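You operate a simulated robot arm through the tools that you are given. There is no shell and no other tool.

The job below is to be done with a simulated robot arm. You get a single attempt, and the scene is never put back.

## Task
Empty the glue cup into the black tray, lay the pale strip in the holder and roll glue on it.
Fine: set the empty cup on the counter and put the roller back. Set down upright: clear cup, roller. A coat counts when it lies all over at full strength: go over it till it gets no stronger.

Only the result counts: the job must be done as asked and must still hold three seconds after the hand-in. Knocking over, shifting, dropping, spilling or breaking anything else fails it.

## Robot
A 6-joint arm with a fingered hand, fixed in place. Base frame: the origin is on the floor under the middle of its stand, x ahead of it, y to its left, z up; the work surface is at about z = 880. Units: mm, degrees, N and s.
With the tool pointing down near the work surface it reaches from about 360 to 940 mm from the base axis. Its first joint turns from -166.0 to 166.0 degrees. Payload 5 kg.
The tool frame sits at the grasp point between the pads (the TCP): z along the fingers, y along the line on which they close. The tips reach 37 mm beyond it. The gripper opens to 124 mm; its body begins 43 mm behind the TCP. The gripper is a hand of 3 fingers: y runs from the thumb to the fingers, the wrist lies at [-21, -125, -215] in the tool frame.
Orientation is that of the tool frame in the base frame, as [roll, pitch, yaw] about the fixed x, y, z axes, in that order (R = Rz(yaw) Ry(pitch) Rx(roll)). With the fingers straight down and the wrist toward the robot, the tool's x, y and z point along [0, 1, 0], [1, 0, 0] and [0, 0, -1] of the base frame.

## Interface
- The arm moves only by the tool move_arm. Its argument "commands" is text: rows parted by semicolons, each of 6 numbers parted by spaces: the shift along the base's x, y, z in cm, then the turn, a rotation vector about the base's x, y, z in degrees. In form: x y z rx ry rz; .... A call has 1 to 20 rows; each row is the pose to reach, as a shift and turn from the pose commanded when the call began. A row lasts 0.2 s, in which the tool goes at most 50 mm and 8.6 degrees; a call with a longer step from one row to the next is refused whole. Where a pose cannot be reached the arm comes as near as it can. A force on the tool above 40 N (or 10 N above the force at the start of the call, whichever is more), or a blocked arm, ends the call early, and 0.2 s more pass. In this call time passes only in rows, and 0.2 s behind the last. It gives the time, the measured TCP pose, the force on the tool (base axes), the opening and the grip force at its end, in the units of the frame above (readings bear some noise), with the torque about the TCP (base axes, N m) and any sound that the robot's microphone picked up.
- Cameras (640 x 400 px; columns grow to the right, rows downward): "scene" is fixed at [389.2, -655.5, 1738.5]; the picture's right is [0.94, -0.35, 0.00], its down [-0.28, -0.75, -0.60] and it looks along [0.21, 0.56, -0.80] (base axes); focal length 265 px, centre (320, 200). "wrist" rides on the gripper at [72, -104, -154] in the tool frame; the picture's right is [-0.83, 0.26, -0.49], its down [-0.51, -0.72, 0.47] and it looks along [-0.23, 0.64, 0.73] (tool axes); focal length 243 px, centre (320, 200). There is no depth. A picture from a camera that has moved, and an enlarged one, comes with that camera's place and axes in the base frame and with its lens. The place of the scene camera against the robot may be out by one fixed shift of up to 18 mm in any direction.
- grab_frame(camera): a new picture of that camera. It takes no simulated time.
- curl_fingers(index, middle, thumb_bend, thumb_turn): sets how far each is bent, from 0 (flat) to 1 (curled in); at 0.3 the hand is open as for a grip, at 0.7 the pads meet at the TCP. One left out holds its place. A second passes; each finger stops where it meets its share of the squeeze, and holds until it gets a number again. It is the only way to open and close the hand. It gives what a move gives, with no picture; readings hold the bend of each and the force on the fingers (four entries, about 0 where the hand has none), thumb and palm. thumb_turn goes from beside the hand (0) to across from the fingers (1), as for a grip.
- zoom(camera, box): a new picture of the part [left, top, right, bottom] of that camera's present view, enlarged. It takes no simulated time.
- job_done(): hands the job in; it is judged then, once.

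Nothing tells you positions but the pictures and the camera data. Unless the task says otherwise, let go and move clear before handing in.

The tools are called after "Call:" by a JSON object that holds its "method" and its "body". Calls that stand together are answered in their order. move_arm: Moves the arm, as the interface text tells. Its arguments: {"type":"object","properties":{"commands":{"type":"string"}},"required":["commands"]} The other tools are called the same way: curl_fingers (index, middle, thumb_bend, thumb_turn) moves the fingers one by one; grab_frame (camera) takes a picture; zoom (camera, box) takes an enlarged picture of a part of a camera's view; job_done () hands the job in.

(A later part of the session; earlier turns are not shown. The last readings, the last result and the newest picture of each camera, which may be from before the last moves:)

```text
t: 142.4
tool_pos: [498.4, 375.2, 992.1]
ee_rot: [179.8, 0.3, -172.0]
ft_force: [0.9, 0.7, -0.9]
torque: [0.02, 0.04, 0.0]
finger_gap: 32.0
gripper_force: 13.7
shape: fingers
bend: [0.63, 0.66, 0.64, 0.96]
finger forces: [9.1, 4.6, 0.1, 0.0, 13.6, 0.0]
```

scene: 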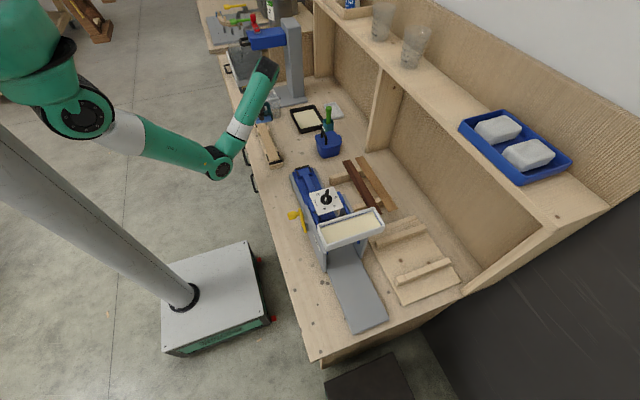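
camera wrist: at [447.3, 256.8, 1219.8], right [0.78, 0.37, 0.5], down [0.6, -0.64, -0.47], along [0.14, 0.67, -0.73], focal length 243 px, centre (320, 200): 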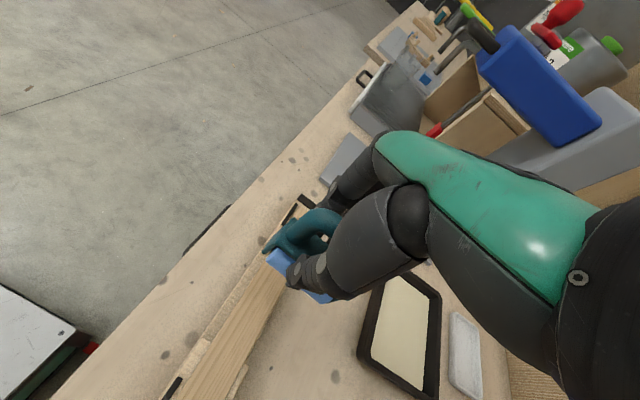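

Call:
{"method": "move_arm", "body": {"commands": "0.1 0 -0.15 0 0 0; 0.15 0 -0.3 0 0 0"}}

Call:
{"method": "zoom", "body": {"camera": "scene", "box": [250, 105, 300, 160]}}

```text
t: 143.0
tool_pos: [502.8, 374.9, 988.7]
ee_rot: [179.8, 0.2, -172.0]
ft_force: [0.6, -1.0, -1.6]
torque: [0.04, 0.01, 0.02]
finger_gap: 32.0
gripper_force: 13.3
shape: fingers
bend: [0.63, 0.66, 0.64, 0.96]
finger forces: [9.1, 4.6, 0.1, 0.1, 13.7, 0.1]
```

```text
7.27 times, centred on (275, 132) of scene
camera zoom: at [389.2, -655.5, 1738.5], right [0.94, -0.35, 0.0], down [-0.28, -0.75, -0.6], along [0.21, 0.56, -0.8], focal length 1925 px, centre (647, 691)
```

zoom: 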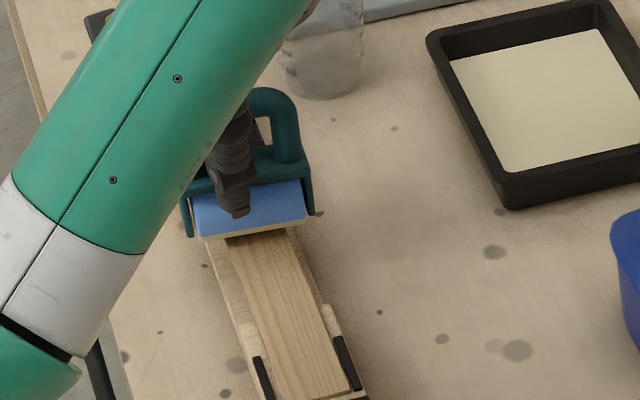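

Call:
{"method": "move_arm", "body": {"commands": "0 0 -0.12 0 0 0; 0 0 -0.24 0 0 0"}}

```text
t: 143.6
tool_pos: [501.6, 375.9, 986.7]
ee_rot: [179.8, 0.4, -172.0]
ft_force: [-0.7, -1.1, 4.8]
torque: [0.04, -0.01, 0.05]
finger_gap: 32.0
gripper_force: 13.9
shape: fingers
bend: [0.63, 0.66, 0.64, 0.96]
finger forces: [9.0, 5.5, 0.1, 0.0, 15.0, 0.1]
```

Light contact (about 6 N) at z≈987. I'll roll toward the +y end and then back down the strip.

Call:
{"method": "move_arm", "body": {"commands": "0 1.5 0 0 0 0; 0 3 0 0 0 0; 0 4.5 0 0 0 0; 0 6 0 0 0 0; 0 7.5 0 0 0 0; 0 9 0 0 0 0; 0 10.5 0 0 0 0; 0 12 0 0 0 0; 0 12.8 0 0 0 0; 0 11 0 0 0 0; 0 9 0 0 0 0; 0 7 0 0 0 0; 0 5 0 0 0 0; 0 3 0 0 0 0; 0 1 0 0 0 0; 0 -1 0 0 0 0; 0 -3 0 0 0 0; 0 -5 0 0 0 0"}}

Call:
{"method": "grab_frame", "body": {"camera": "scene"}}

Call:
{"method": "zoom", "body": {"camera": "scene", "box": [240, 105, 310, 170]}}

Call:
{"method": "zoom", "body": {"camera": "wrist", "box": [120, 130, 400, 380]}}

```text
t: 147.4
tool_pos: [499.0, 323.1, 987.7]
ee_rot: [179.8, 0.2, -172.0]
ft_force: [0.4, 0.5, 3.3]
torque: [0.06, 0.06, -0.02]
finger_gap: 32.0
gripper_force: 14.9
shape: fingers
bend: [0.62, 0.66, 0.64, 0.96]
finger forces: [10.2, 5.6, 0.0, 0.0, 14.8, 0.1]
```

```text
taken
```

scene: 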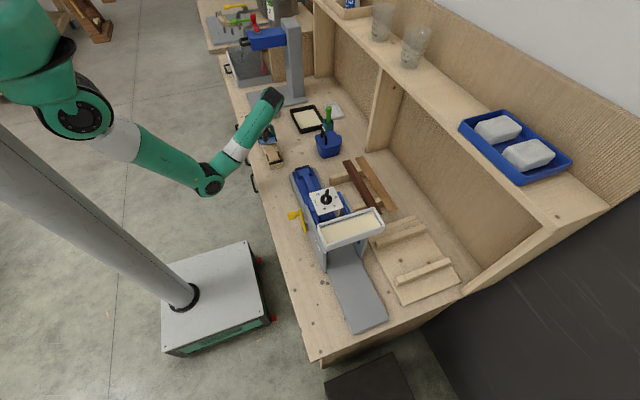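

```text
6.15 times, centred on (275, 138) of scene
camera zoom: at [389.2, -655.5, 1738.5], right [0.94, -0.35, 0.0], down [-0.28, -0.75, -0.6], along [0.21, 0.56, -0.8], focal length 1629 px, centre (597, 585)
```

zoom: 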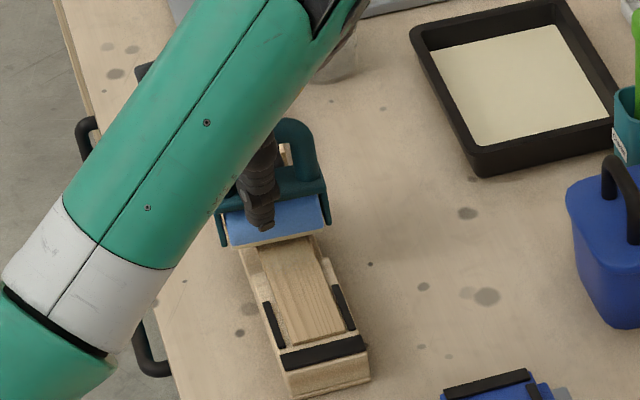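

```text
1.60 times, centred on (260, 255) of wrist
camera zoom: at [440.6, 208.6, 1139.3], right [0.78, 0.37, 0.5], down [0.6, -0.64, -0.47], along [0.14, 0.67, -0.73], focal length 388 px, centre (416, 112)
```

zoom: 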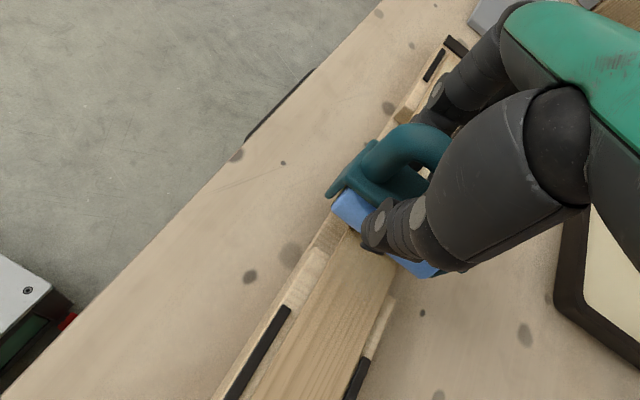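

Rolling works with steady light pressure. I'll continue to the -y end.

Call:
{"method": "move_arm", "body": {"commands": "0.1 -1.5 0 0 0 0; 0.2 -3 0 0 0 0; 0.2 -4.5 0 0 0 0; 0.2 -6 0 0 0 0; 0.2 -7.5 0 0 0 0; 0.2 -9 0 0 0 0; 0.2 -10.5 0 0 0 0; 0.2 -11.5 0 0 0 0"}}

Call:
{"method": "zoom", "body": {"camera": "scene", "box": [240, 105, 310, 170]}}

Call:
{"method": "grab_frame", "body": {"camera": "wrist"}}

```text
t: 149.2
tool_pos: [502.3, 209.5, 986.0]
ee_rot: [179.6, 0.5, -172.1]
ft_force: [0.3, 3.9, 12.1]
torque: [0.19, 0.06, -0.03]
finger_gap: 31.6
gripper_force: 17.5
shape: fingers
bend: [0.62, 0.66, 0.64, 0.96]
finger forces: [12.9, 6.9, 0.1, 0.1, 14.8, 0.0]
```

```text
6.15 times, centred on (275, 138) of scene
camera zoom: at [389.2, -655.5, 1738.5], right [0.94, -0.35, 0.0], down [-0.28, -0.75, -0.6], along [0.21, 0.56, -0.8], focal length 1629 px, centre (597, 585)
```

zoom: 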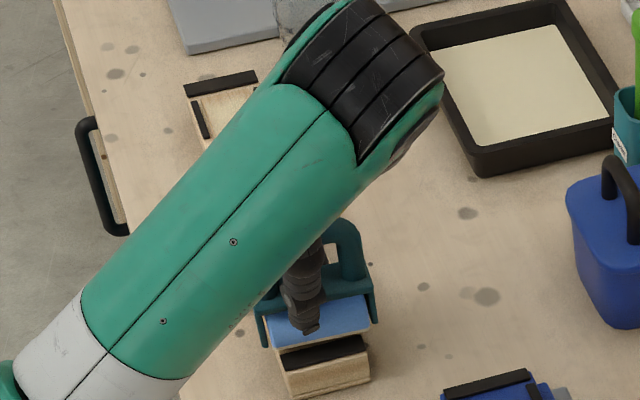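

```text
taken
camera wrist: at [443.5, 94.5, 1137.9], right [0.78, 0.37, 0.5], down [0.61, -0.64, -0.47], along [0.15, 0.67, -0.73], focal length 243 px, centre (320, 200)
```

wrist: 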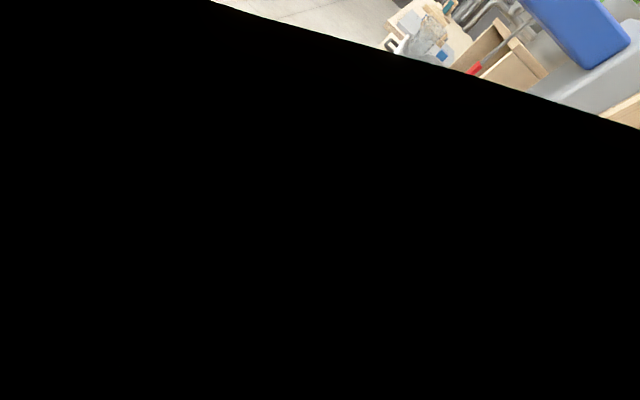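

The wrist camera is blocked in this folded posture, and the roller has reached the end bar. I'll roll back up the strip to the middle.

Call:
{"method": "move_arm", "body": {"commands": "0 1.5 0.05 0 0 0; 0 3 0.05 0 0 0; 0 5 0.05 0 0 0; 0 7 0.05 0 0 0; 0 9 0.05 0 0 0; 0 11 0.05 0 0 0; 0 13 0.05 0 0 0; 0 15 0.05 0 0 0; 0 17 0.05 0 0 0; 0 19 0.05 0 0 0; 0 21 0.05 0 0 0; 0 23 0.05 0 0 0; 0 25 0.05 0 0 0; 0 27 0.05 0 0 0; 0 28.5 0.05 0 0 0; 0 29.4 0.05 0 0 0"}}

Call:
{"method": "zoom", "body": {"camera": "scene", "box": [240, 105, 310, 170]}}

Call:
{"method": "grab_frame", "body": {"camera": "wrist"}}

```text
t: 152.6
tool_pos: [504.8, 504.2, 987.6]
ee_rot: [179.8, 0.3, -172.0]
ft_force: [-0.3, -0.3, -0.7]
torque: [-0.02, -0.02, -0.02]
finger_gap: 32.0
gripper_force: 14.5
shape: fingers
bend: [0.63, 0.66, 0.64, 0.96]
finger forces: [9.3, 4.7, 0.1, 0.0, 14.2, 0.0]
```

```text
6.15 times, centred on (275, 138) of scene
camera zoom: at [389.2, -655.5, 1738.5], right [0.94, -0.35, 0.0], down [-0.28, -0.75, -0.6], along [0.21, 0.56, -0.8], focal length 1629 px, centre (597, 585)
```

zoom: 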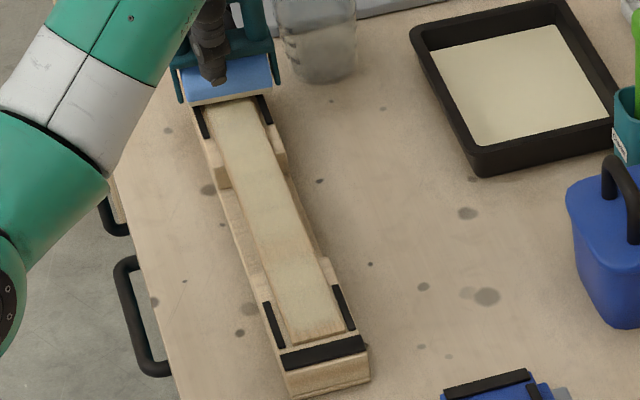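

```text
taken
camera wrist: at [445.1, 388.6, 1139.3], right [0.78, 0.37, 0.5], down [0.61, -0.64, -0.47], along [0.14, 0.67, -0.73], focal length 243 px, centre (320, 200)
```

wrist: 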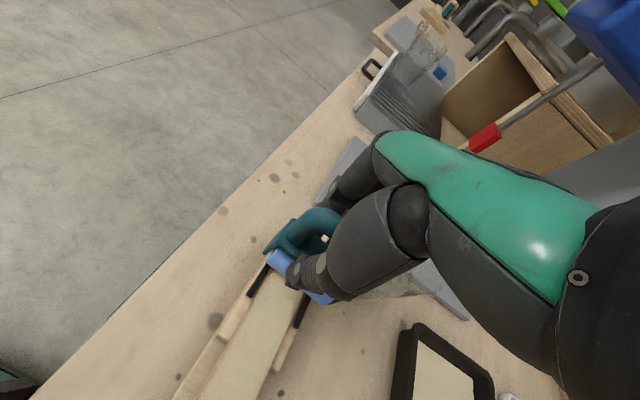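

The strip is visibly coated with glue, fainter toward the -y end. Let me zoom in on the coat.

Call:
{"method": "zoom", "body": {"camera": "scene", "box": [255, 115, 305, 170]}}

Call:
{"method": "zoom", "body": {"camera": "wrist", "box": [160, 240, 340, 400]}}

```text
7.27 times, centred on (280, 142) of scene
camera zoom: at [389.2, -655.5, 1738.5], right [0.94, -0.35, 0.0], down [-0.28, -0.75, -0.6], along [0.21, 0.56, -0.8], focal length 1925 px, centre (611, 618)
```

zoom: 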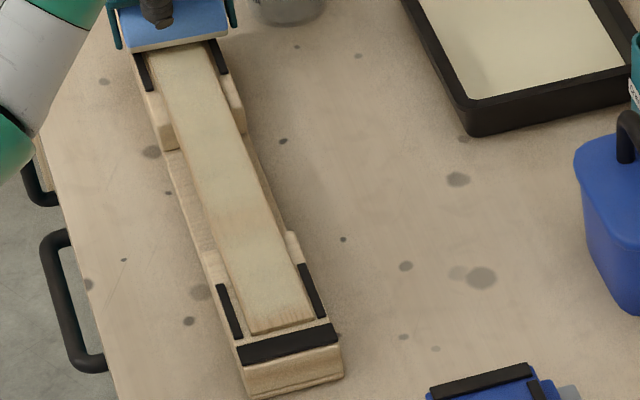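

```text
2.50 times, centred on (250, 320) of wrist
camera zoom: at [445.1, 388.6, 1139.3], right [0.78, 0.37, 0.5], down [0.61, -0.64, -0.47], along [0.14, 0.67, -0.73], focal length 606 px, centre (495, -100)
```

zoom: 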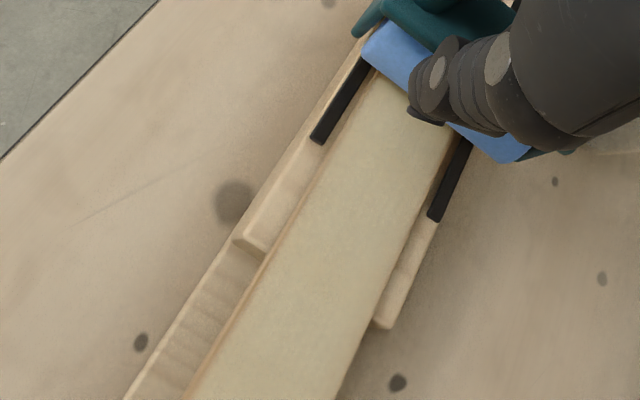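

The coat is taking. I'll make another full pass down and back with slightly firmer contact, reaching both strip ends.

Call:
{"method": "move_arm", "body": {"commands": "0 0.7 -0.1 0 0 0; 0 -0.5 -0.12 0 0 0; 0 -2.5 -0.12 0 0 0; 0 -4.5 -0.12 0 0 0; 0 -6.5 -0.12 0 0 0; 0 -8.5 -0.12 0 0 0; 0 -10.5 -0.1 0 0 0; 0 -12.5 -0.1 0 0 0; 0 -14.5 -0.1 0 0 0; 0 -16.5 -0.1 0 0 0; 0 -18.5 -0.1 0 0 0; 0 -20.5 -0.1 0 0 0; 0 -22.5 -0.1 0 0 0; 0 -24.5 -0.08 0 0 0; 0 -26.5 -0.05 0 0 0; 0 -28.5 -0.05 0 0 0; 0 -29.8 -0.05 0 0 0; 0 -30.3 -0.05 0 0 0"}}

Call:
{"method": "move_arm", "body": {"commands": "0 1.5 0 0 0 0; 0 3.5 0 0 0 0; 0 5.5 0 0 0 0; 0 7.5 0 0 0 0; 0 9.5 -0.03 0 0 0; 0 11.5 -0.05 0 0 0; 0 13.5 -0.05 0 0 0; 0 15.5 -0.05 0 0 0; 0 17.5 -0.05 0 0 0; 0 19.5 -0.05 0 0 0; 0 21.5 -0.05 0 0 0; 0 23.5 -0.05 0 0 0; 0 25.5 -0.07 0 0 0; 0 27.5 -0.07 0 0 0; 0 29.5 -0.07 0 0 0; 0 31 -0.07 0 0 0"}}

Call:
{"method": "zoom", "body": {"camera": "scene", "box": [255, 115, 305, 170]}}

Call:
{"method": "zoom", "body": {"camera": "wrist", "box": [160, 240, 340, 400]}}

```text
t: 156.4
tool_pos: [505.8, 205.8, 984.4]
ee_rot: [179.4, 0.9, -171.9]
ft_force: [-1.4, 2.0, 14.7]
torque: [0.19, 0.12, 0.03]
finger_gap: 32.4
gripper_force: 18.6
shape: fingers
bend: [0.61, 0.65, 0.65, 0.96]
finger forces: [13.3, 7.2, 0.0, 0.1, 16.1, 0.0]
out of reach, approached as far as the arm can: row 18
stopped in row 18: the force on the tool passed its limit at 42 N (the readings are from after the stop); the commanded pose is now the measured one
```

```text
t: 159.8
tool_pos: [506.8, 513.4, 985.5]
ee_rot: [179.4, 0.9, -172.0]
ft_force: [-0.3, -6.1, 20.5]
torque: [-0.52, 0.11, 0.06]
finger_gap: 32.6
gripper_force: 18.9
shape: fingers
bend: [0.63, 0.67, 0.64, 0.95]
finger forces: [9.7, 4.4, 0.0, 0.0, 24.0, 0.1]
```

```text
7.27 times, centred on (280, 142) of scene
camera zoom: at [389.2, -655.5, 1738.5], right [0.94, -0.35, 0.0], down [-0.28, -0.75, -0.6], along [0.21, 0.56, -0.8], focal length 1925 px, centre (611, 618)
```

zoom: 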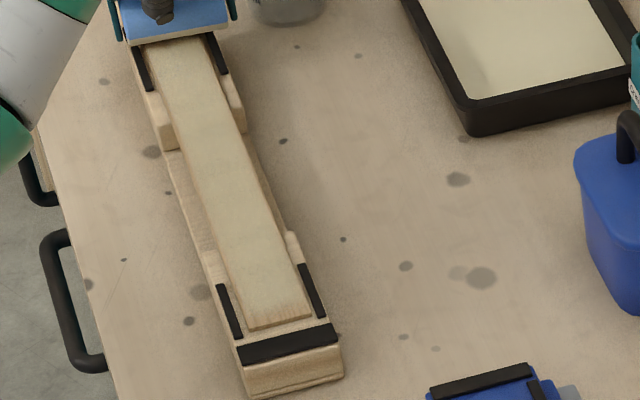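

```text
2.50 times, centred on (250, 320) of wrist
camera zoom: at [445.6, 397.6, 1135.3], right [0.78, 0.37, 0.51], down [0.61, -0.64, -0.47], along [0.15, 0.68, -0.72], focal length 606 px, centre (495, -100)
```

zoom: 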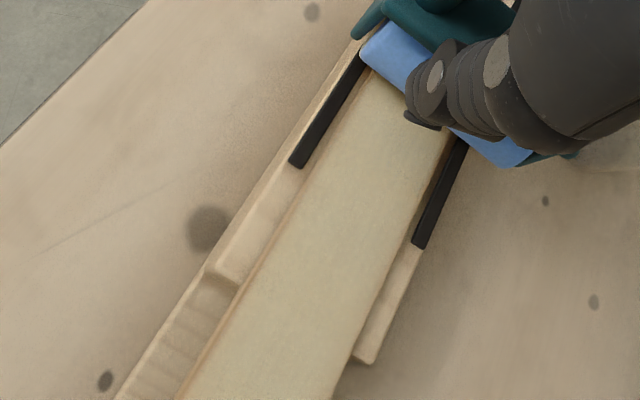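

The coat is more even, but the last centimetre at the -y end is still bare and the roller needs more glue. I'll lift and turn the hand to yaw≈100°, which has comfortable reach over the tray, for reloading.

Call:
{"method": "move_arm", "body": {"commands": "0 -0.3 1 0 0 0; 0 -0.5 3 0 0 0; 0 -0.5 6 0 0 0; 1 -2 8 0 0 0; 3 -5 8.5 0 0 0; 5 -8.5 8.5 0 0 0; 7 -11.5 8.5 0 0 0; 9 -14 8.5 0 0 0; 9.5 -14.5 8.5 0 0 -5; 9.5 -14.5 8.5 0 0 -13; 9.5 -14.5 8.5 0 0 -21; 9.5 -14.5 8.5 0 0 -29; 9.5 -14.5 8.5 0 0 -37; 9.5 -14.5 8.5 0 0 -45; 9.5 -14.5 8.5 0 0 -53; 9.5 -14.5 8.5 0 0 -61; 9.5 -14.5 8.5 0 0 -69; 9.5 -14.5 8.5 0 0 -77; 9.5 -14.5 8.5 0 0 -85; 9.5 -14.5 8.5 0 0 -88"}}

Call:
{"method": "grab_frame", "body": {"camera": "wrist"}}

Call:
{"method": "zoom", "body": {"camera": "scene", "box": [245, 90, 325, 170]}}

```text
t: 164.0
tool_pos: [599.6, 368.8, 1068.5]
ee_rot: [179.5, 0.7, 99.8]
ft_force: [-0.2, -0.4, -2.1]
torque: [0.0, -0.03, 0.0]
finger_gap: 32.4
gripper_force: 14.1
shape: fingers
bend: [0.63, 0.66, 0.64, 0.96]
finger forces: [9.7, 4.7, 0.1, 0.1, 14.1, 0.1]
```

```text
taken
camera wrist: at [483.1, 422.7, 1219.4], right [0.4, -0.77, 0.5], down [-0.62, -0.63, -0.47], along [0.68, -0.13, -0.72], focal length 243 px, centre (320, 200)
```

wrist: 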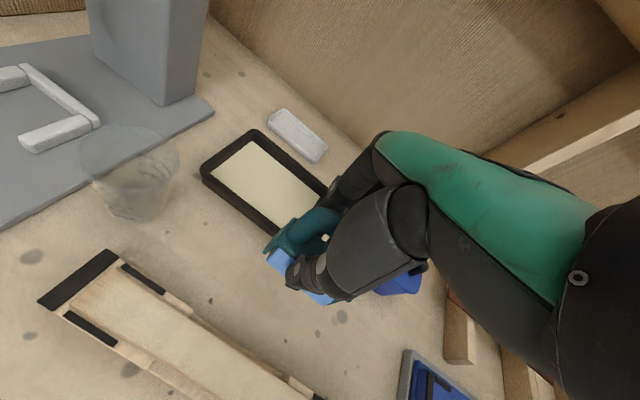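

```text
5.00 times, centred on (285, 130) of scene
camera zoom: at [389.2, -655.5, 1738.5], right [0.94, -0.35, 0.0], down [-0.28, -0.75, -0.6], along [0.21, 0.56, -0.8], focal length 1324 px, centre (495, 550)
```

zoom: 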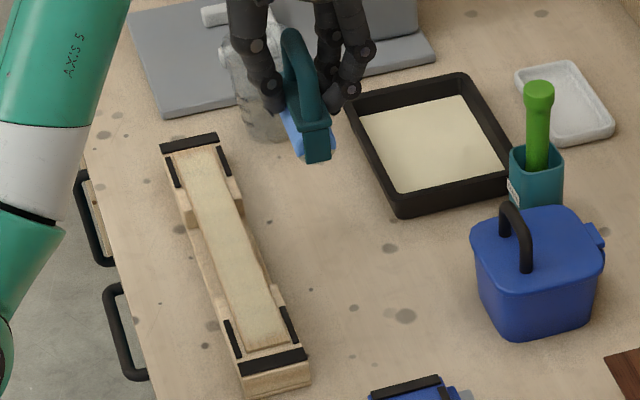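

Call:
{"method": "zoom", "body": {"camera": "wrist", "box": [30, 240, 330, 400]}}

Call:
{"method": "zoom", "body": {"camera": "scene", "box": [262, 110, 312, 168]}}

```text
2.13 times, centred on (180, 320) of wrist
camera zoom: at [483.1, 422.7, 1219.4], right [0.4, -0.77, 0.5], down [-0.62, -0.63, -0.47], along [0.68, -0.13, -0.72], focal length 518 px, centre (619, -56)
```

zoom: 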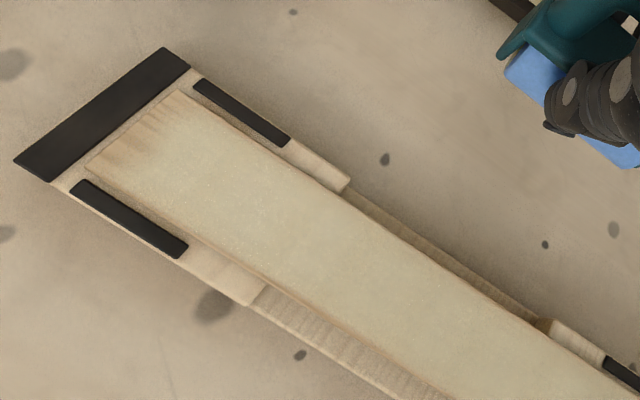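

```text
6.90 times, centred on (287, 139) of scene
camera zoom: at [389.2, -655.5, 1738.5], right [0.94, -0.35, 0.0], down [-0.28, -0.75, -0.6], along [0.21, 0.56, -0.8], focal length 1826 px, centre (548, 621)
```

zoom: 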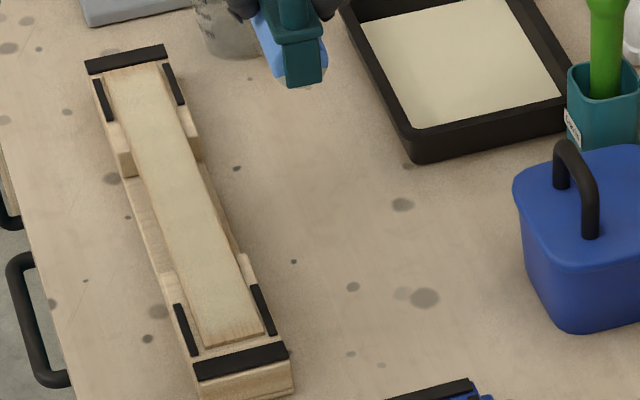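

Both strip ends still show some bare wood. I'll reload first, moving over the tray with the roller axis along y.

Call:
{"method": "move_arm", "body": {"commands": "2.5 1.6 0 0 0 0; 5.5 3.4 0 0 0 0; 8.5 5.3 0 0 0 0; 11.5 7.2 -1 0 0 0; 13.5 8.5 -2.5 0 0 0; 13.7 8.6 -5 0 0 0; 13.7 8.6 -7.5 0 0 0; 13.7 8.6 -9 0 0 0"}}

Call:
{"method": "zoom", "body": {"camera": "scene", "box": [270, 85, 350, 145]}}

Call:
{"method": "zoom", "body": {"camera": "wrist", "box": [180, 170, 420, 380]}}

```text
t: 165.8
tool_pos: [736.9, 456.5, 976.8]
ee_rot: [179.5, 0.7, 100.1]
ft_force: [0.6, -0.4, -2.7]
torque: [0.06, 0.0, 0.01]
finger_gap: 32.6
gripper_force: 14.1
shape: fingers
bend: [0.63, 0.66, 0.64, 0.96]
finger forces: [9.8, 4.7, 0.0, 0.1, 14.2, 0.1]
```

```text
6.67 times, centred on (310, 115) of scene
camera zoom: at [389.2, -655.5, 1738.5], right [0.94, -0.35, 0.0], down [-0.28, -0.75, -0.6], along [0.21, 0.56, -0.8], focal length 1765 px, centre (387, 767)
```

zoom: 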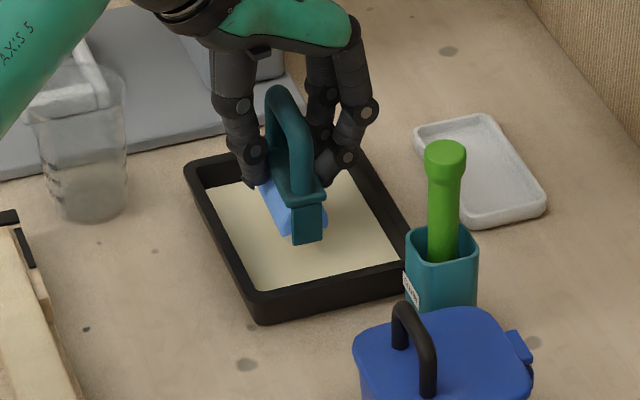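

```text
1.90 times, centred on (300, 275) of wrist
camera zoom: at [618.8, 508.7, 1128.1], right [0.4, -0.77, 0.51], down [-0.62, -0.63, -0.47], along [0.68, -0.12, -0.72], focal length 462 px, centre (358, 57)
```

zoom: 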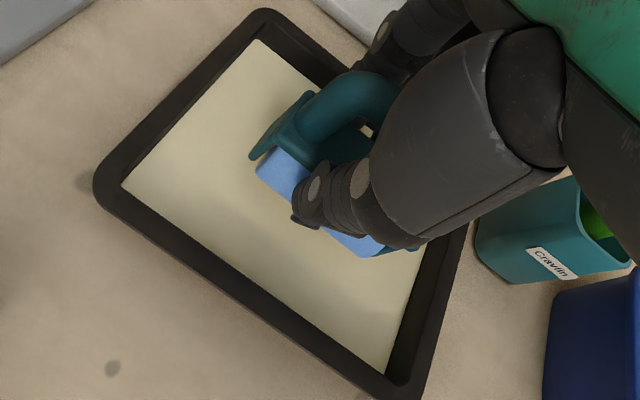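

Call:
{"method": "move_arm", "body": {"commands": "0 -0.2 -0.4 0 0 0; 0 -0.2 -0.8 0 0 0"}}

```text
t: 166.4
tool_pos: [736.3, 451.8, 970.0]
ee_rot: [179.5, 0.7, 100.0]
ft_force: [-0.5, -1.4, -1.7]
torque: [0.0, 0.0, -0.02]
finger_gap: 32.3
gripper_force: 13.8
shape: fingers
bend: [0.63, 0.66, 0.64, 0.96]
finger forces: [9.7, 4.5, 0.1, 0.0, 14.2, 0.0]
```

Call:
{"method": "move_arm", "body": {"commands": "0 0 -0.15 0 0 0; 0 0 -0.3 0 0 0"}}

```text
t: 167.0
tool_pos: [737.3, 453.7, 968.2]
ee_rot: [179.5, 0.7, 100.0]
ft_force: [-0.3, 0.2, -2.1]
torque: [0.0, -0.01, -0.01]
finger_gap: 32.3
gripper_force: 14.5
shape: fingers
bend: [0.63, 0.66, 0.64, 0.96]
finger forces: [9.7, 4.6, 0.1, 0.0, 14.2, 0.1]
```

Call:
{"method": "move_arm", "body": {"commands": "0 0 -0.15 0 0 0; 0 0 -0.3 0 0 0"}}

```text
t: 167.6
tool_pos: [737.6, 454.5, 965.1]
ee_rot: [179.3, 0.6, 100.1]
ft_force: [-2.3, 0.2, 8.1]
torque: [0.03, 0.08, 0.0]
finger_gap: 32.1
gripper_force: 16.7
shape: fingers
bend: [0.63, 0.66, 0.64, 0.96]
finger forces: [10.2, 5.1, 0.0, 0.1, 17.0, 0.0]
```

Light bottom contact. I'll roll it to and fro along x to wet the whole cylinder.

Call:
{"method": "move_arm", "body": {"commands": "-1.3 0 0.03 0 0 0; -2.5 0 0.03 0 0 0; -1.3 0 0.03 0 0 0; 0 0 0.03 0 0 0; 1.3 0 0.03 0 0 0; 2.5 0 0.03 0 0 0; 1.3 0 0.03 0 0 0; 0 0 0.03 0 0 0; -1.3 0 0.03 0 0 0; -2.5 0 0.03 0 0 0; -1.3 0 0.03 0 0 0; 0 0 0.03 0 0 0; 1.3 0 0.03 0 0 0; 2.5 0 0.03 0 0 0; 1.3 0 0.03 0 0 0; 0 0 0.03 0 0 0; -1.3 0 0.03 0 0 0; -2.5 0 0.03 0 0 0"}}

Call:
{"method": "zoom", "body": {"camera": "scene", "box": [270, 85, 350, 145]}}

Call:
{"method": "zoom", "body": {"camera": "wrist", "box": [180, 170, 420, 380]}}

```text
t: 171.4
tool_pos: [714.7, 452.6, 965.3]
ee_rot: [179.3, 0.7, 99.9]
ft_force: [5.6, 0.7, 19.7]
torque: [0.09, -0.16, 0.03]
finger_gap: 32.7
gripper_force: 19.4
shape: fingers
bend: [0.62, 0.66, 0.64, 0.96]
finger forces: [15.0, 8.0, 0.0, 0.1, 16.4, 0.1]
```

```text
6.67 times, centred on (310, 115) of scene
camera zoom: at [389.2, -655.5, 1738.5], right [0.94, -0.35, 0.0], down [-0.28, -0.75, -0.6], along [0.21, 0.56, -0.8], focal length 1765 px, centre (387, 767)
```

zoom: 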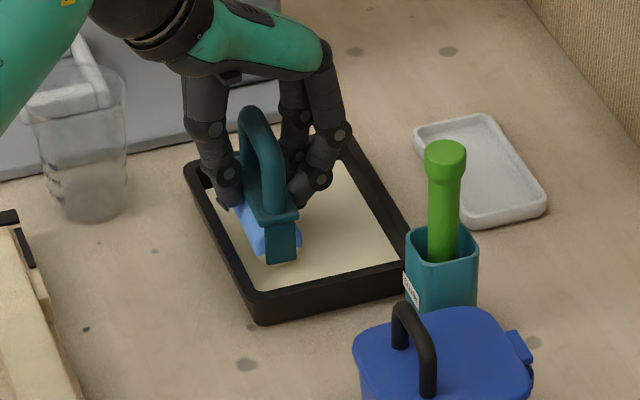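

```text
1.90 times, centred on (300, 275) of wrist
camera zoom: at [596.0, 505.6, 1116.3], right [0.4, -0.77, 0.5], down [-0.62, -0.63, -0.47], along [0.68, -0.12, -0.72], focal length 462 px, centre (358, 57)
```

zoom: 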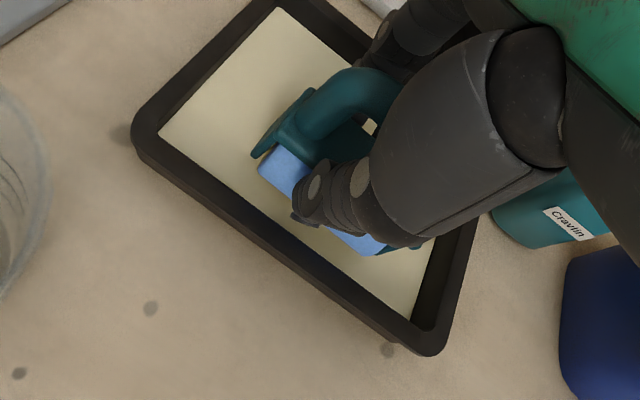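

Loaded. I'll lift out and turn back to the strip-rolling orientation.

Call:
{"method": "move_arm", "body": {"commands": "1.3 0 0.3 0 0 0; 1.5 0 2 0 0 0; 1 -0.5 5 0 0 0; 0 -1 8.5 0 0 0; -2.5 -2.5 10 0 0 0; -5.5 -4.2 10 0 0 0; -8.5 -6 10 0 0 0; -11.2 -8 10 0 0 0; -11.2 -8 10 0 0 8; -11.2 -8 10 0 0 16; -11.2 -8 10 0 0 24; -11.2 -8 10 0 0 32; -11.2 -8 10 0 0 40; -11.2 -8 10 0 0 48; -11.2 -8 10 0 0 56; -11.2 -8 10 0 0 64; -11.2 -8 10 0 0 72; -11.2 -8 10 0 0 80; -11.2 -8 10 0 0 88"}}

Call:
{"method": "zoom", "body": {"camera": "scene", "box": [245, 85, 325, 145]}}

Call:
{"method": "zoom", "body": {"camera": "wrist", "box": [230, 190, 370, 320]}}

```text
t: 175.4
tool_pos: [600.2, 373.3, 1065.7]
ee_rot: [179.5, 0.7, -171.8]
ft_force: [0.9, -0.4, -1.8]
torque: [0.0, 0.0, 0.01]
finger_gap: 32.3
gripper_force: 13.7
shape: fingers
bend: [0.63, 0.66, 0.64, 0.96]
finger forces: [9.5, 4.7, 0.0, 0.0, 13.9, 0.1]
```

```text
6.67 times, centred on (285, 115) of scene
camera zoom: at [389.2, -655.5, 1738.5], right [0.94, -0.35, 0.0], down [-0.28, -0.75, -0.6], along [0.21, 0.56, -0.8], focal length 1765 px, centre (553, 767)
```

zoom: 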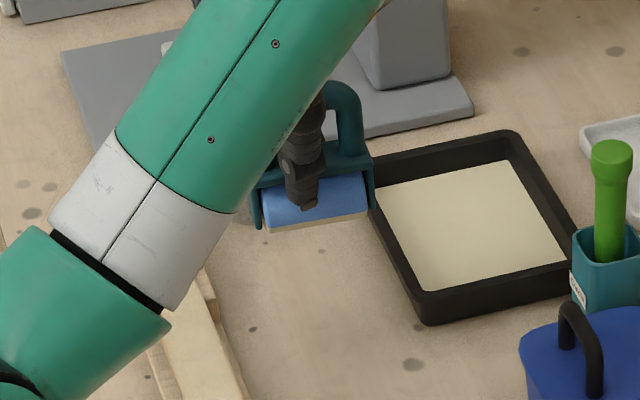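

```text
3.08 times, centred on (300, 255) of wrist
camera zoom: at [540.8, 257.3, 1216.3], right [0.78, 0.37, 0.5], down [0.61, -0.64, -0.47], along [0.15, 0.67, -0.72], focal length 746 px, centre (382, 31)
```

zoom: 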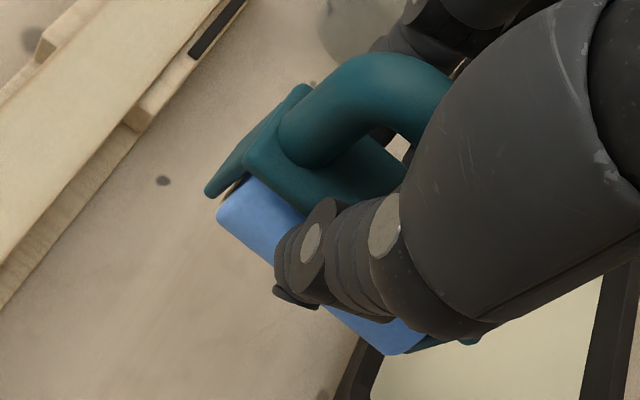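

Reloaded and reoriented. I'll level out the small tilt and go to the +y end of the strip.

Call:
{"method": "move_arm", "body": {"commands": "-3 0 0 -0.2 0.2 0; -6.5 0.5 0 -0.4 0.4 0; -9 3 0 -0.6 0.6 0; -9.8 6.5 -1 -0.6 0.6 0; -9.8 10 -2.5 -0.6 0.6 0; -9.8 12.4 -4 -0.6 0.6 0; -9.8 12.4 -5.8 -0.6 0.6 0; -9.8 12.4 -7.3 -0.6 0.6 0"}}

Call:
{"method": "zoom", "body": {"camera": "scene", "box": [245, 95, 315, 155]}}

Call:
{"method": "zoom", "body": {"camera": "wrist", "box": [200, 180, 400, 350]}}

```text
t: 177.2
tool_pos: [502.0, 497.7, 992.6]
ee_rot: [-180.0, 0.0, -172.0]
ft_force: [-0.4, 0.0, -0.9]
torque: [0.03, -0.03, -0.01]
finger_gap: 32.2
gripper_force: 14.4
shape: fingers
bend: [0.63, 0.66, 0.64, 0.96]
finger forces: [9.6, 4.7, 0.1, 0.0, 14.0, 0.0]
```

```text
6.67 times, centred on (280, 125) of scene
camera zoom: at [389.2, -655.5, 1738.5], right [0.94, -0.35, 0.0], down [-0.28, -0.75, -0.6], along [0.21, 0.56, -0.8], focal length 1765 px, centre (587, 700)
```

zoom: 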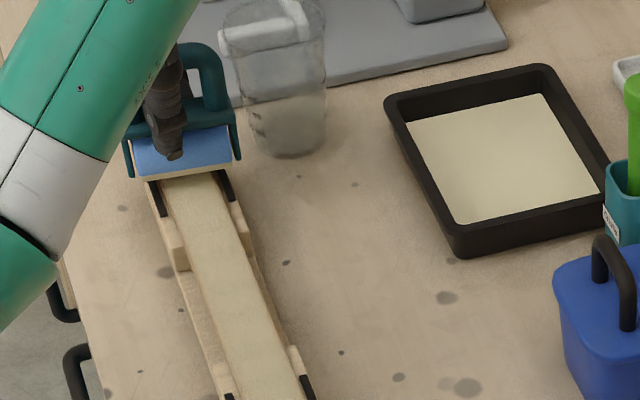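

```text
2.35 times, centred on (300, 265) of wrist
camera zoom: at [443.5, 383.0, 1144.7], right [0.79, 0.38, 0.49], down [0.6, -0.64, -0.47], along [0.14, 0.67, -0.73], focal length 571 px, centre (367, 47)
```

zoom: 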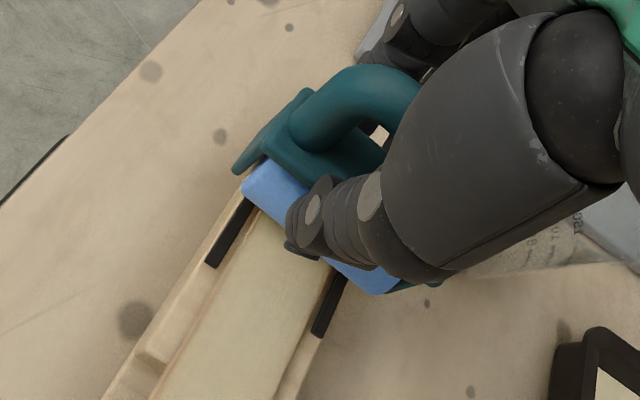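

Call:
{"method": "move_arm", "body": {"commands": "0 0 -0.25 0 0 0; 0 0 -0.5 0 0 0"}}

```text
t: 177.8
tool_pos: [502.5, 497.2, 986.4]
ee_rot: [180.0, 0.0, -172.1]
ft_force: [-0.7, 0.4, -1.3]
torque: [0.0, -0.02, -0.02]
finger_gap: 32.3
gripper_force: 14.2
shape: fingers
bend: [0.63, 0.66, 0.64, 0.96]
finger forces: [9.6, 4.7, 0.1, 0.0, 14.0, 0.0]
```

Call:
{"method": "move_arm", "body": {"commands": "0 0 -0.1 0 0 0; 0 0 -0.2 0 0 0"}}

```text
t: 178.4
tool_pos: [503.3, 498.6, 986.9]
ee_rot: [179.9, 0.0, -172.0]
ft_force: [-0.9, -2.0, 10.2]
torque: [-0.08, 0.04, 0.0]
finger_gap: 32.4
gripper_force: 16.4
shape: fingers
bend: [0.63, 0.66, 0.64, 0.96]
finger forces: [10.2, 5.3, 0.1, 0.0, 17.2, 0.0]
```

Firm contact at the +y end. I'll work that end with short strokes, then roll down the strip.

Call:
{"method": "move_arm", "body": {"commands": "0 0.4 0 0 0 0; 0 0.7 0 0 0 0; 0 -0.3 0 0 0 0; 0 -1.5 0 0 0 0; 0 -2.7 0 0 0 0; 0 -1.5 0 0 0 0; 0 -0.3 0 0 0 0; 0 0.7 0 0 0 0; 0 -0.3 0 0 0 0; 0 -1.5 0 0 0 0; 0 -3 0 0 0 0; 0 -5 0 0 0 0; 0 -7 0 0 0 0; 0 -9 0 0 0 0; 0 -11 0 0 0 0; 0 -13 0 0 0 0; 0 -15 0 0 0 0; 0 -17 0 0 0 0; 0 -19 0 0 0 0"}}

Call:
{"method": "move_arm", "body": {"commands": "0 -2 0 0 0 0; 0 -4 0 0 0 0; 0 -6 0 0 0 0; 0 -8 0 0 0 0; 0 -9.4 0 0 0 0; 0 -10.2 0 0 0 0; 0 -9 0 0 0 0; 0 -7.5 0 0 0 0; 0 -9 0 0 0 0; 0 -10.2 0 0 0 0; 0 -9 0 0 0 0; 0 -7.5 0 0 0 0"}}

Call:
{"method": "zoom", "body": {"camera": "scene", "box": [245, 105, 315, 165]}}

```text
t: 182.4
tool_pos: [500.3, 305.7, 985.5]
ee_rot: [180.0, -0.1, -172.0]
ft_force: [0.6, 0.9, 4.5]
torque: [0.11, 0.01, 0.02]
finger_gap: 32.5
gripper_force: 15.6
shape: fingers
bend: [0.62, 0.66, 0.64, 0.96]
finger forces: [10.9, 5.5, 0.1, 0.0, 14.3, 0.0]
```

```text
t: 185.0
tool_pos: [501.2, 234.2, 985.7]
ee_rot: [-180.0, 0.1, -171.8]
ft_force: [-0.1, 0.1, 2.5]
torque: [-0.03, 0.0, 0.02]
finger_gap: 32.4
gripper_force: 14.3
shape: fingers
bend: [0.62, 0.66, 0.64, 0.96]
finger forces: [9.7, 4.7, 0.1, 0.1, 15.5, 0.0]
out of reach, approached as far as the arm can: row 6, 10
```

```text
6.67 times, centred on (280, 135) of scene
camera zoom: at [389.2, -655.5, 1738.5], right [0.94, -0.35, 0.0], down [-0.28, -0.75, -0.6], along [0.21, 0.56, -0.8], focal length 1765 px, centre (587, 633)
```

zoom: 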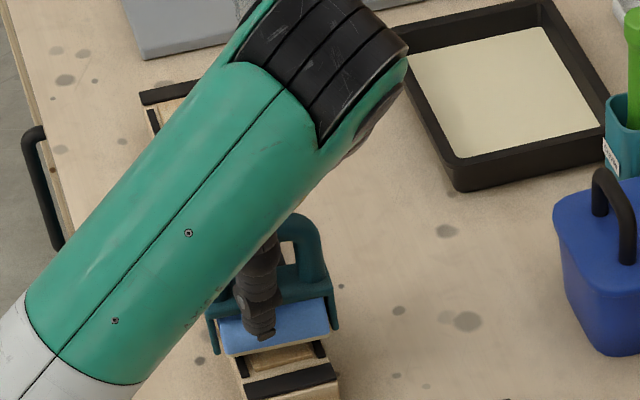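

I'll roll back up the strip, then lift and look.

Call:
{"method": "move_arm", "body": {"commands": "0 2 0 0 0 0; 0 4 0 0 0 0; 0 6 0 0 0 0; 0 8 0 0 0 0; 0 10 0 0 0 0; 0 12 0 0 0 0; 0 14 0 0 0 0; 0 16 0 0 0 0; 0 18 0 0 0 0; 0 20 0 0 0 0; 0 22 0 0 0 0; 0 24 0 0 0 0; 0 26 0 0 0 0; 0 27 0 0 0 0; 0 25.5 0 0 0 0; 0 27 0 0 0 0"}}

Call:
{"method": "move_arm", "body": {"commands": "0 0 1 0 0 0; 0 0 3 0 0 0; 0 0 6 0 0 0; 2 -2 8 0 0 0; 5 -5 8 0 0 0; 8 -8.5 8 0 0 0; 9.5 -12 8 0 0 0"}}

Call:
{"method": "zoom", "body": {"camera": "scene", "box": [255, 110, 315, 170]}}

Call:
{"method": "grab_frame", "body": {"camera": "wrist"}}

```text
t: 188.4
tool_pos: [503.3, 502.6, 985.3]
ee_rot: [-180.0, 0.0, -172.0]
ft_force: [-0.7, -2.4, 9.3]
torque: [-0.1, -0.02, 0.01]
finger_gap: 33.0
gripper_force: 16.5
shape: fingers
bend: [0.63, 0.66, 0.64, 0.96]
finger forces: [10.3, 5.1, 0.1, 0.0, 17.8, 0.0]
```

```text
t: 190.0
tool_pos: [596.9, 384.9, 1065.9]
ee_rot: [180.0, 0.0, -171.9]
ft_force: [-0.5, 0.3, -1.2]
torque: [0.0, 0.0, 0.02]
finger_gap: 32.5
gripper_force: 13.2
shape: fingers
bend: [0.63, 0.66, 0.64, 0.96]
finger forces: [9.5, 4.6, 0.1, 0.0, 13.9, 0.0]
```

```text
6.67 times, centred on (285, 140) of scene
camera zoom: at [389.2, -655.5, 1738.5], right [0.94, -0.35, 0.0], down [-0.28, -0.75, -0.6], along [0.21, 0.56, -0.8], focal length 1765 px, centre (553, 600)
```

zoom: 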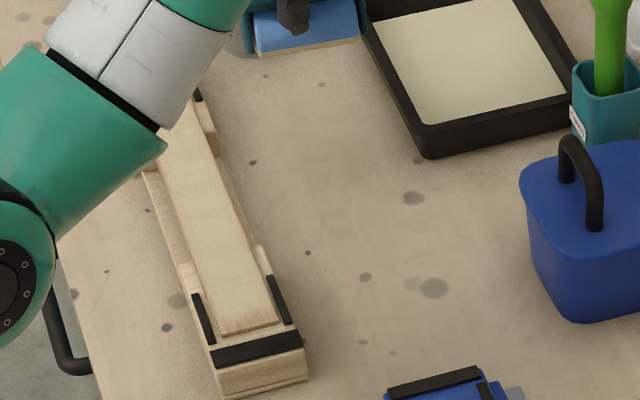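

```text
taken
camera wrist: at [539.6, 269.8, 1218.3], right [0.78, 0.38, 0.49], down [0.6, -0.64, -0.47], along [0.14, 0.67, -0.73], focal length 243 px, centre (320, 200)
```

wrist: 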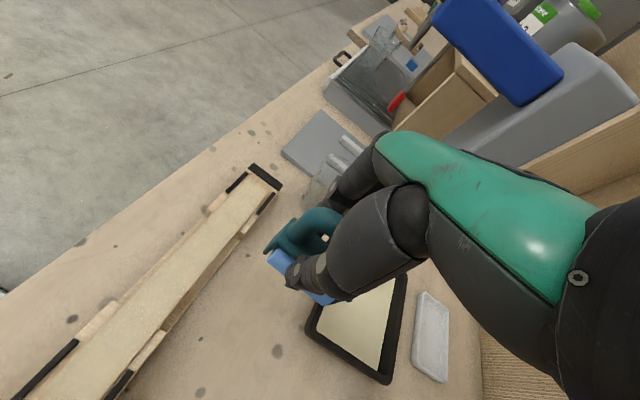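

Call:
{"method": "zoom", "body": {"camera": "wrist", "box": [180, 150, 300, 260]}}

Call:
{"method": "zoom", "body": {"camera": "wrist", "box": [0, 260, 200, 400]}}

Call:
{"method": "zoom", "body": {"camera": "scene", "box": [275, 145, 310, 175]}}

```text
3.64 times, centred on (240, 205) of wrist
camera zoom: at [539.6, 269.8, 1218.3], right [0.78, 0.38, 0.49], down [0.6, -0.64, -0.47], along [0.14, 0.67, -0.73], focal length 882 px, centre (611, 182)
```

zoom: 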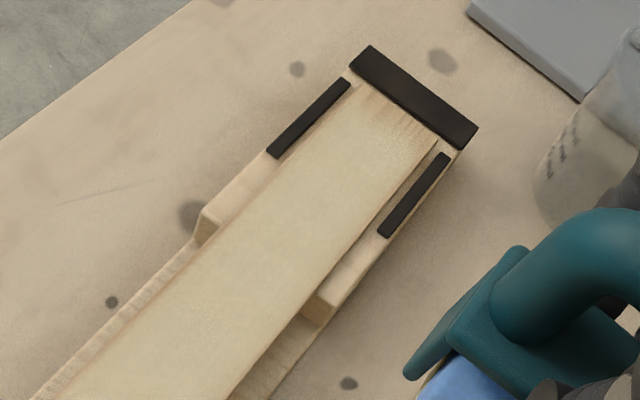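

```text
2.86 times, centred on (100, 330) of wrist
camera zoom: at [539.6, 269.8, 1218.3], right [0.78, 0.38, 0.49], down [0.6, -0.64, -0.47], along [0.14, 0.67, -0.73], focal length 693 px, centre (949, -171)
```

zoom: 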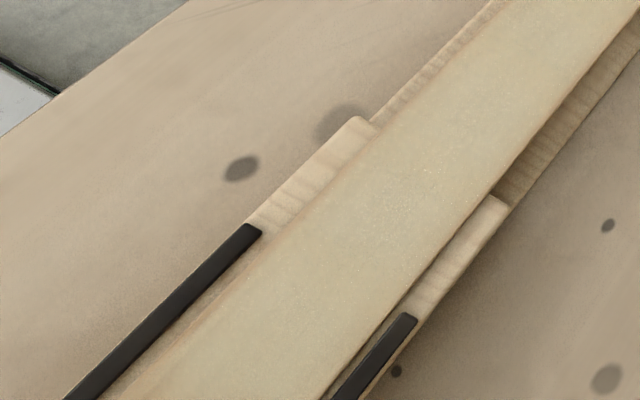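

```text
13.33 times, centred on (292, 160) of scene
camera zoom: at [389.2, -655.5, 1738.5], right [0.94, -0.35, 0.0], down [-0.28, -0.75, -0.6], along [0.21, 0.56, -0.8], focal length 3530 px, centre (687, 733)
```

zoom: 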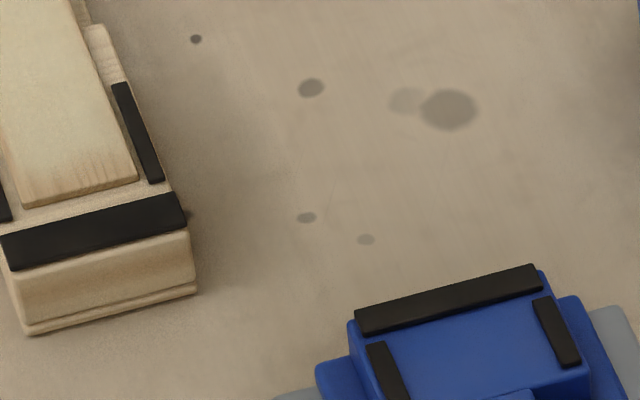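

The middle is well coated; the last centimetre at both ends is still weak. The roller's centre sits about 4 mm short of the TCP, so I need to go a bit further at each end. Back to the +y end.

Call:
{"method": "move_arm", "body": {"commands": "-3 0 0 0 0 0; -6.5 1 0 0 0 0; -9 4 0 0 0 0; -9.5 7.5 -1 0 0 0; -9.5 10.5 -3 0 0 0; -9.5 11.3 -5 0 0 0; -9.5 11.3 -6.8 0 0 0; -9.5 11.3 -7.6 0 0 0; -9.5 11.3 -8 0 0 0"}}

```text
t: 192.0
tool_pos: [503.6, 494.9, 985.4]
ee_rot: [179.9, 0.0, -171.9]
ft_force: [-0.5, -1.7, 7.1]
torque: [-0.08, 0.05, 0.02]
finger_gap: 32.4
gripper_force: 15.4
shape: fingers
bend: [0.63, 0.66, 0.64, 0.96]
finger forces: [9.7, 4.9, 0.1, 0.0, 17.0, 0.0]
```

Call:
{"method": "move_arm", "body": {"commands": "0 0.6 0 0 0 0; 0 1.1 0 0 0 0; 0 1.3 0 0 0 0; 0 0.6 0 0 0 0; 0 -0.4 0 0 0 0; 0 -1.4 0 0 0 0; 0 -0.4 0 0 0 0; 0 0.6 0 0 0 0; 0 1.3 0 0 0 0; 0 0.6 0 0 0 0; 0 -0.4 0 0 0 0; 0 -1.4 0 0 0 0; 0 -0.4 0 0 0 0; 0 0.6 0 0 0 0; 0 1.3 0 0 0 0"}}

Call:
{"method": "zoom", "body": {"camera": "wrist", "box": [200, 180, 400, 350]}}

```text
t: 195.2
tool_pos: [502.7, 507.2, 986.4]
ee_rot: [180.0, 0.1, -171.9]
ft_force: [-0.4, -2.9, 9.8]
torque: [-0.13, 0.06, 0.01]
finger_gap: 32.6
gripper_force: 16.1
shape: fingers
bend: [0.63, 0.66, 0.64, 0.96]
finger forces: [9.7, 4.8, 0.0, 0.0, 17.9, 0.0]
```

```text
2.35 times, centred on (300, 265) of wrist
camera zoom: at [444.0, 393.4, 1138.2], right [0.79, 0.37, 0.49], down [0.6, -0.64, -0.47], along [0.14, 0.67, -0.73], focal length 571 px, centre (367, 47)
```

zoom: 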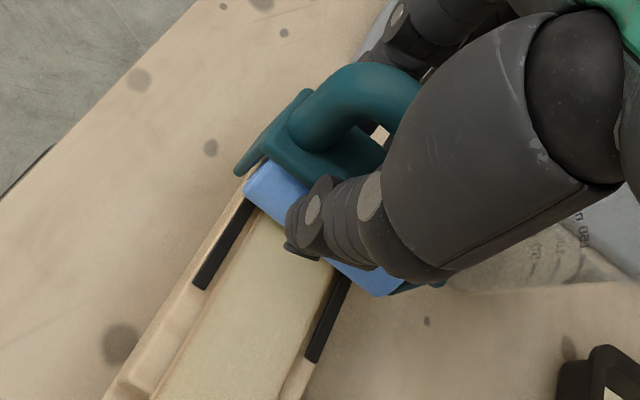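

No climbing on the bar there. Next I push 2 mm further, then roll the length down to the -y end.

Call:
{"method": "move_arm", "body": {"commands": "0 0.2 0 0 0 0; 0 -0.6 0 0 0 0; 0 0.2 0 0 0 0; 0 -0.6 0 0 0 0; 0 0.2 0 0 0 0; 0 -1 0 0 0 0; 0 -3 0 0 0 0; 0 -5 0 0 0 0; 0 -7 0 0 0 0; 0 -9 0 0 0 0; 0 -11 0 0 0 0; 0 -13 0 0 0 0; 0 -15 0 0 0 0; 0 -17 0 0 0 0; 0 -19 0 0 0 0; 0 -21 0 0 0 0; 0 -23 0 0 0 0; 0 -25 0 0 0 0; 0 -27 0 0 0 0; 0 -28.5 0 0 0 0"}}

Call:
{"method": "move_arm", "body": {"commands": "0 -0.8 0 0 0 0; 0 -1.6 0 0 0 0; 0 -0.6 0 0 0 0; 0 0.4 0 0 0 0; 0 -0.6 0 0 0 0; 0 -1.6 0 0 0 0; 0 -0.6 0 0 0 0; 0 0.4 0 0 0 0; 0 -0.6 0 0 0 0; 0 -1.6 0 0 0 0; 0 -0.6 0 0 0 0; 0 0.4 0 0 0 0; 0 -0.6 0 0 0 0; 0 -1.6 0 0 0 0; 0 0 0 0 0 0"}}

Call:
{"method": "zoom", "body": {"camera": "scene", "box": [255, 105, 315, 165]}}

```text
t: 199.4
tool_pos: [503.9, 223.3, 984.8]
ee_rot: [-179.9, -0.1, -172.0]
ft_force: [0.3, 2.9, 12.8]
torque: [0.2, 0.09, 0.01]
finger_gap: 32.7
gripper_force: 17.5
shape: fingers
bend: [0.61, 0.65, 0.64, 0.96]
finger forces: [13.2, 7.2, 0.1, 0.1, 15.2, 0.0]
```

```text
t: 202.6
tool_pos: [501.4, 223.7, 983.5]
ee_rot: [180.0, 0.1, -172.0]
ft_force: [-0.3, -7.2, 29.9]
torque: [-0.58, 0.18, 0.04]
finger_gap: 33.4
gripper_force: 21.2
shape: fingers
bend: [0.63, 0.67, 0.64, 0.95]
finger forces: [10.7, 5.0, 0.1, 0.1, 26.1, 0.1]
```

```text
6.67 times, centred on (285, 135) of scene
camera zoom: at [389.2, -655.5, 1738.5], right [0.94, -0.35, 0.0], down [-0.28, -0.75, -0.6], along [0.21, 0.56, -0.8], focal length 1765 px, centre (553, 633)
```

zoom: 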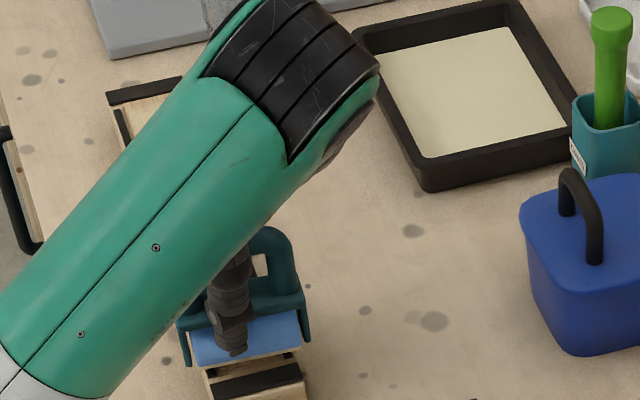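

Pressure got high at this end (30 N). I'll ease up 1.5 mm and roll back toward +y.

Call:
{"method": "move_arm", "body": {"commands": "0 0 0.15 0 0 0; 0 1 0.15 0 0 0; 0 3 0.12 0 0 0; 0 5 0.1 0 0 0; 0 7 0.1 0 0 0; 0 9 0.08 0 0 0; 0 11 0.08 0 0 0; 0 13 0.08 0 0 0; 0 15 0.05 0 0 0; 0 17 0.05 0 0 0; 0 19 0.05 0 0 0; 0 21 0.05 0 0 0; 0 23 0.05 0 0 0; 0 25 0.05 0 0 0; 0 27 0.05 0 0 0; 0 28.3 0.05 0 0 0; 0 27 0.05 0 0 0; 0 28.5 0.05 0 0 0"}}

Call:
{"method": "zoom", "body": {"camera": "scene", "box": [255, 110, 315, 170]}}

Call:
{"method": "zoom", "body": {"camera": "scene", "box": [265, 140, 305, 172]}}

```text
t: 206.4
tool_pos: [502.6, 507.2, 984.9]
ee_rot: [-180.0, 0.1, -172.0]
ft_force: [0.2, -2.6, 6.7]
torque: [-0.15, 0.03, -0.01]
finger_gap: 32.8
gripper_force: 15.8
shape: fingers
bend: [0.63, 0.66, 0.64, 0.96]
finger forces: [9.5, 4.6, 0.0, 0.0, 17.3, 0.0]
```

```text
6.67 times, centred on (285, 140) of scene
camera zoom: at [389.2, -655.5, 1738.5], right [0.94, -0.35, 0.0], down [-0.28, -0.75, -0.6], along [0.21, 0.56, -0.8], focal length 1765 px, centre (553, 600)
```

zoom: 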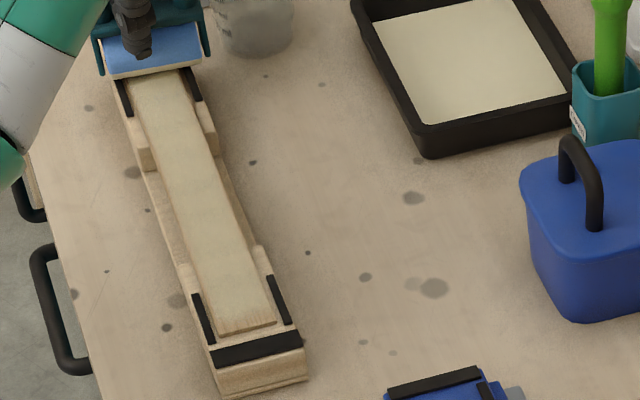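

```text
12.50 times, centred on (285, 156) of scene
camera zoom: at [389.2, -655.5, 1738.5], right [0.94, -0.35, 0.0], down [-0.28, -0.75, -0.6], along [0.21, 0.56, -0.8], focal length 3309 px, centre (758, 750)
```

zoom: 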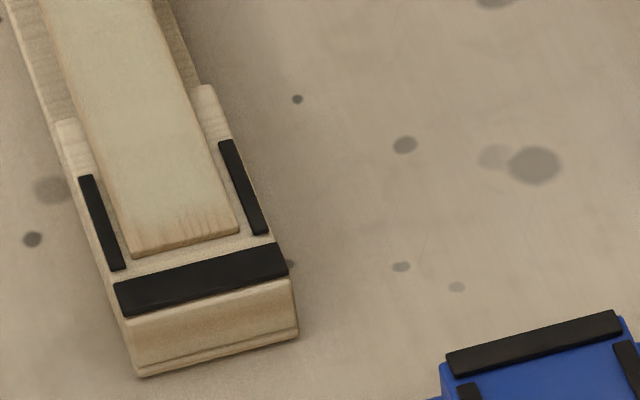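

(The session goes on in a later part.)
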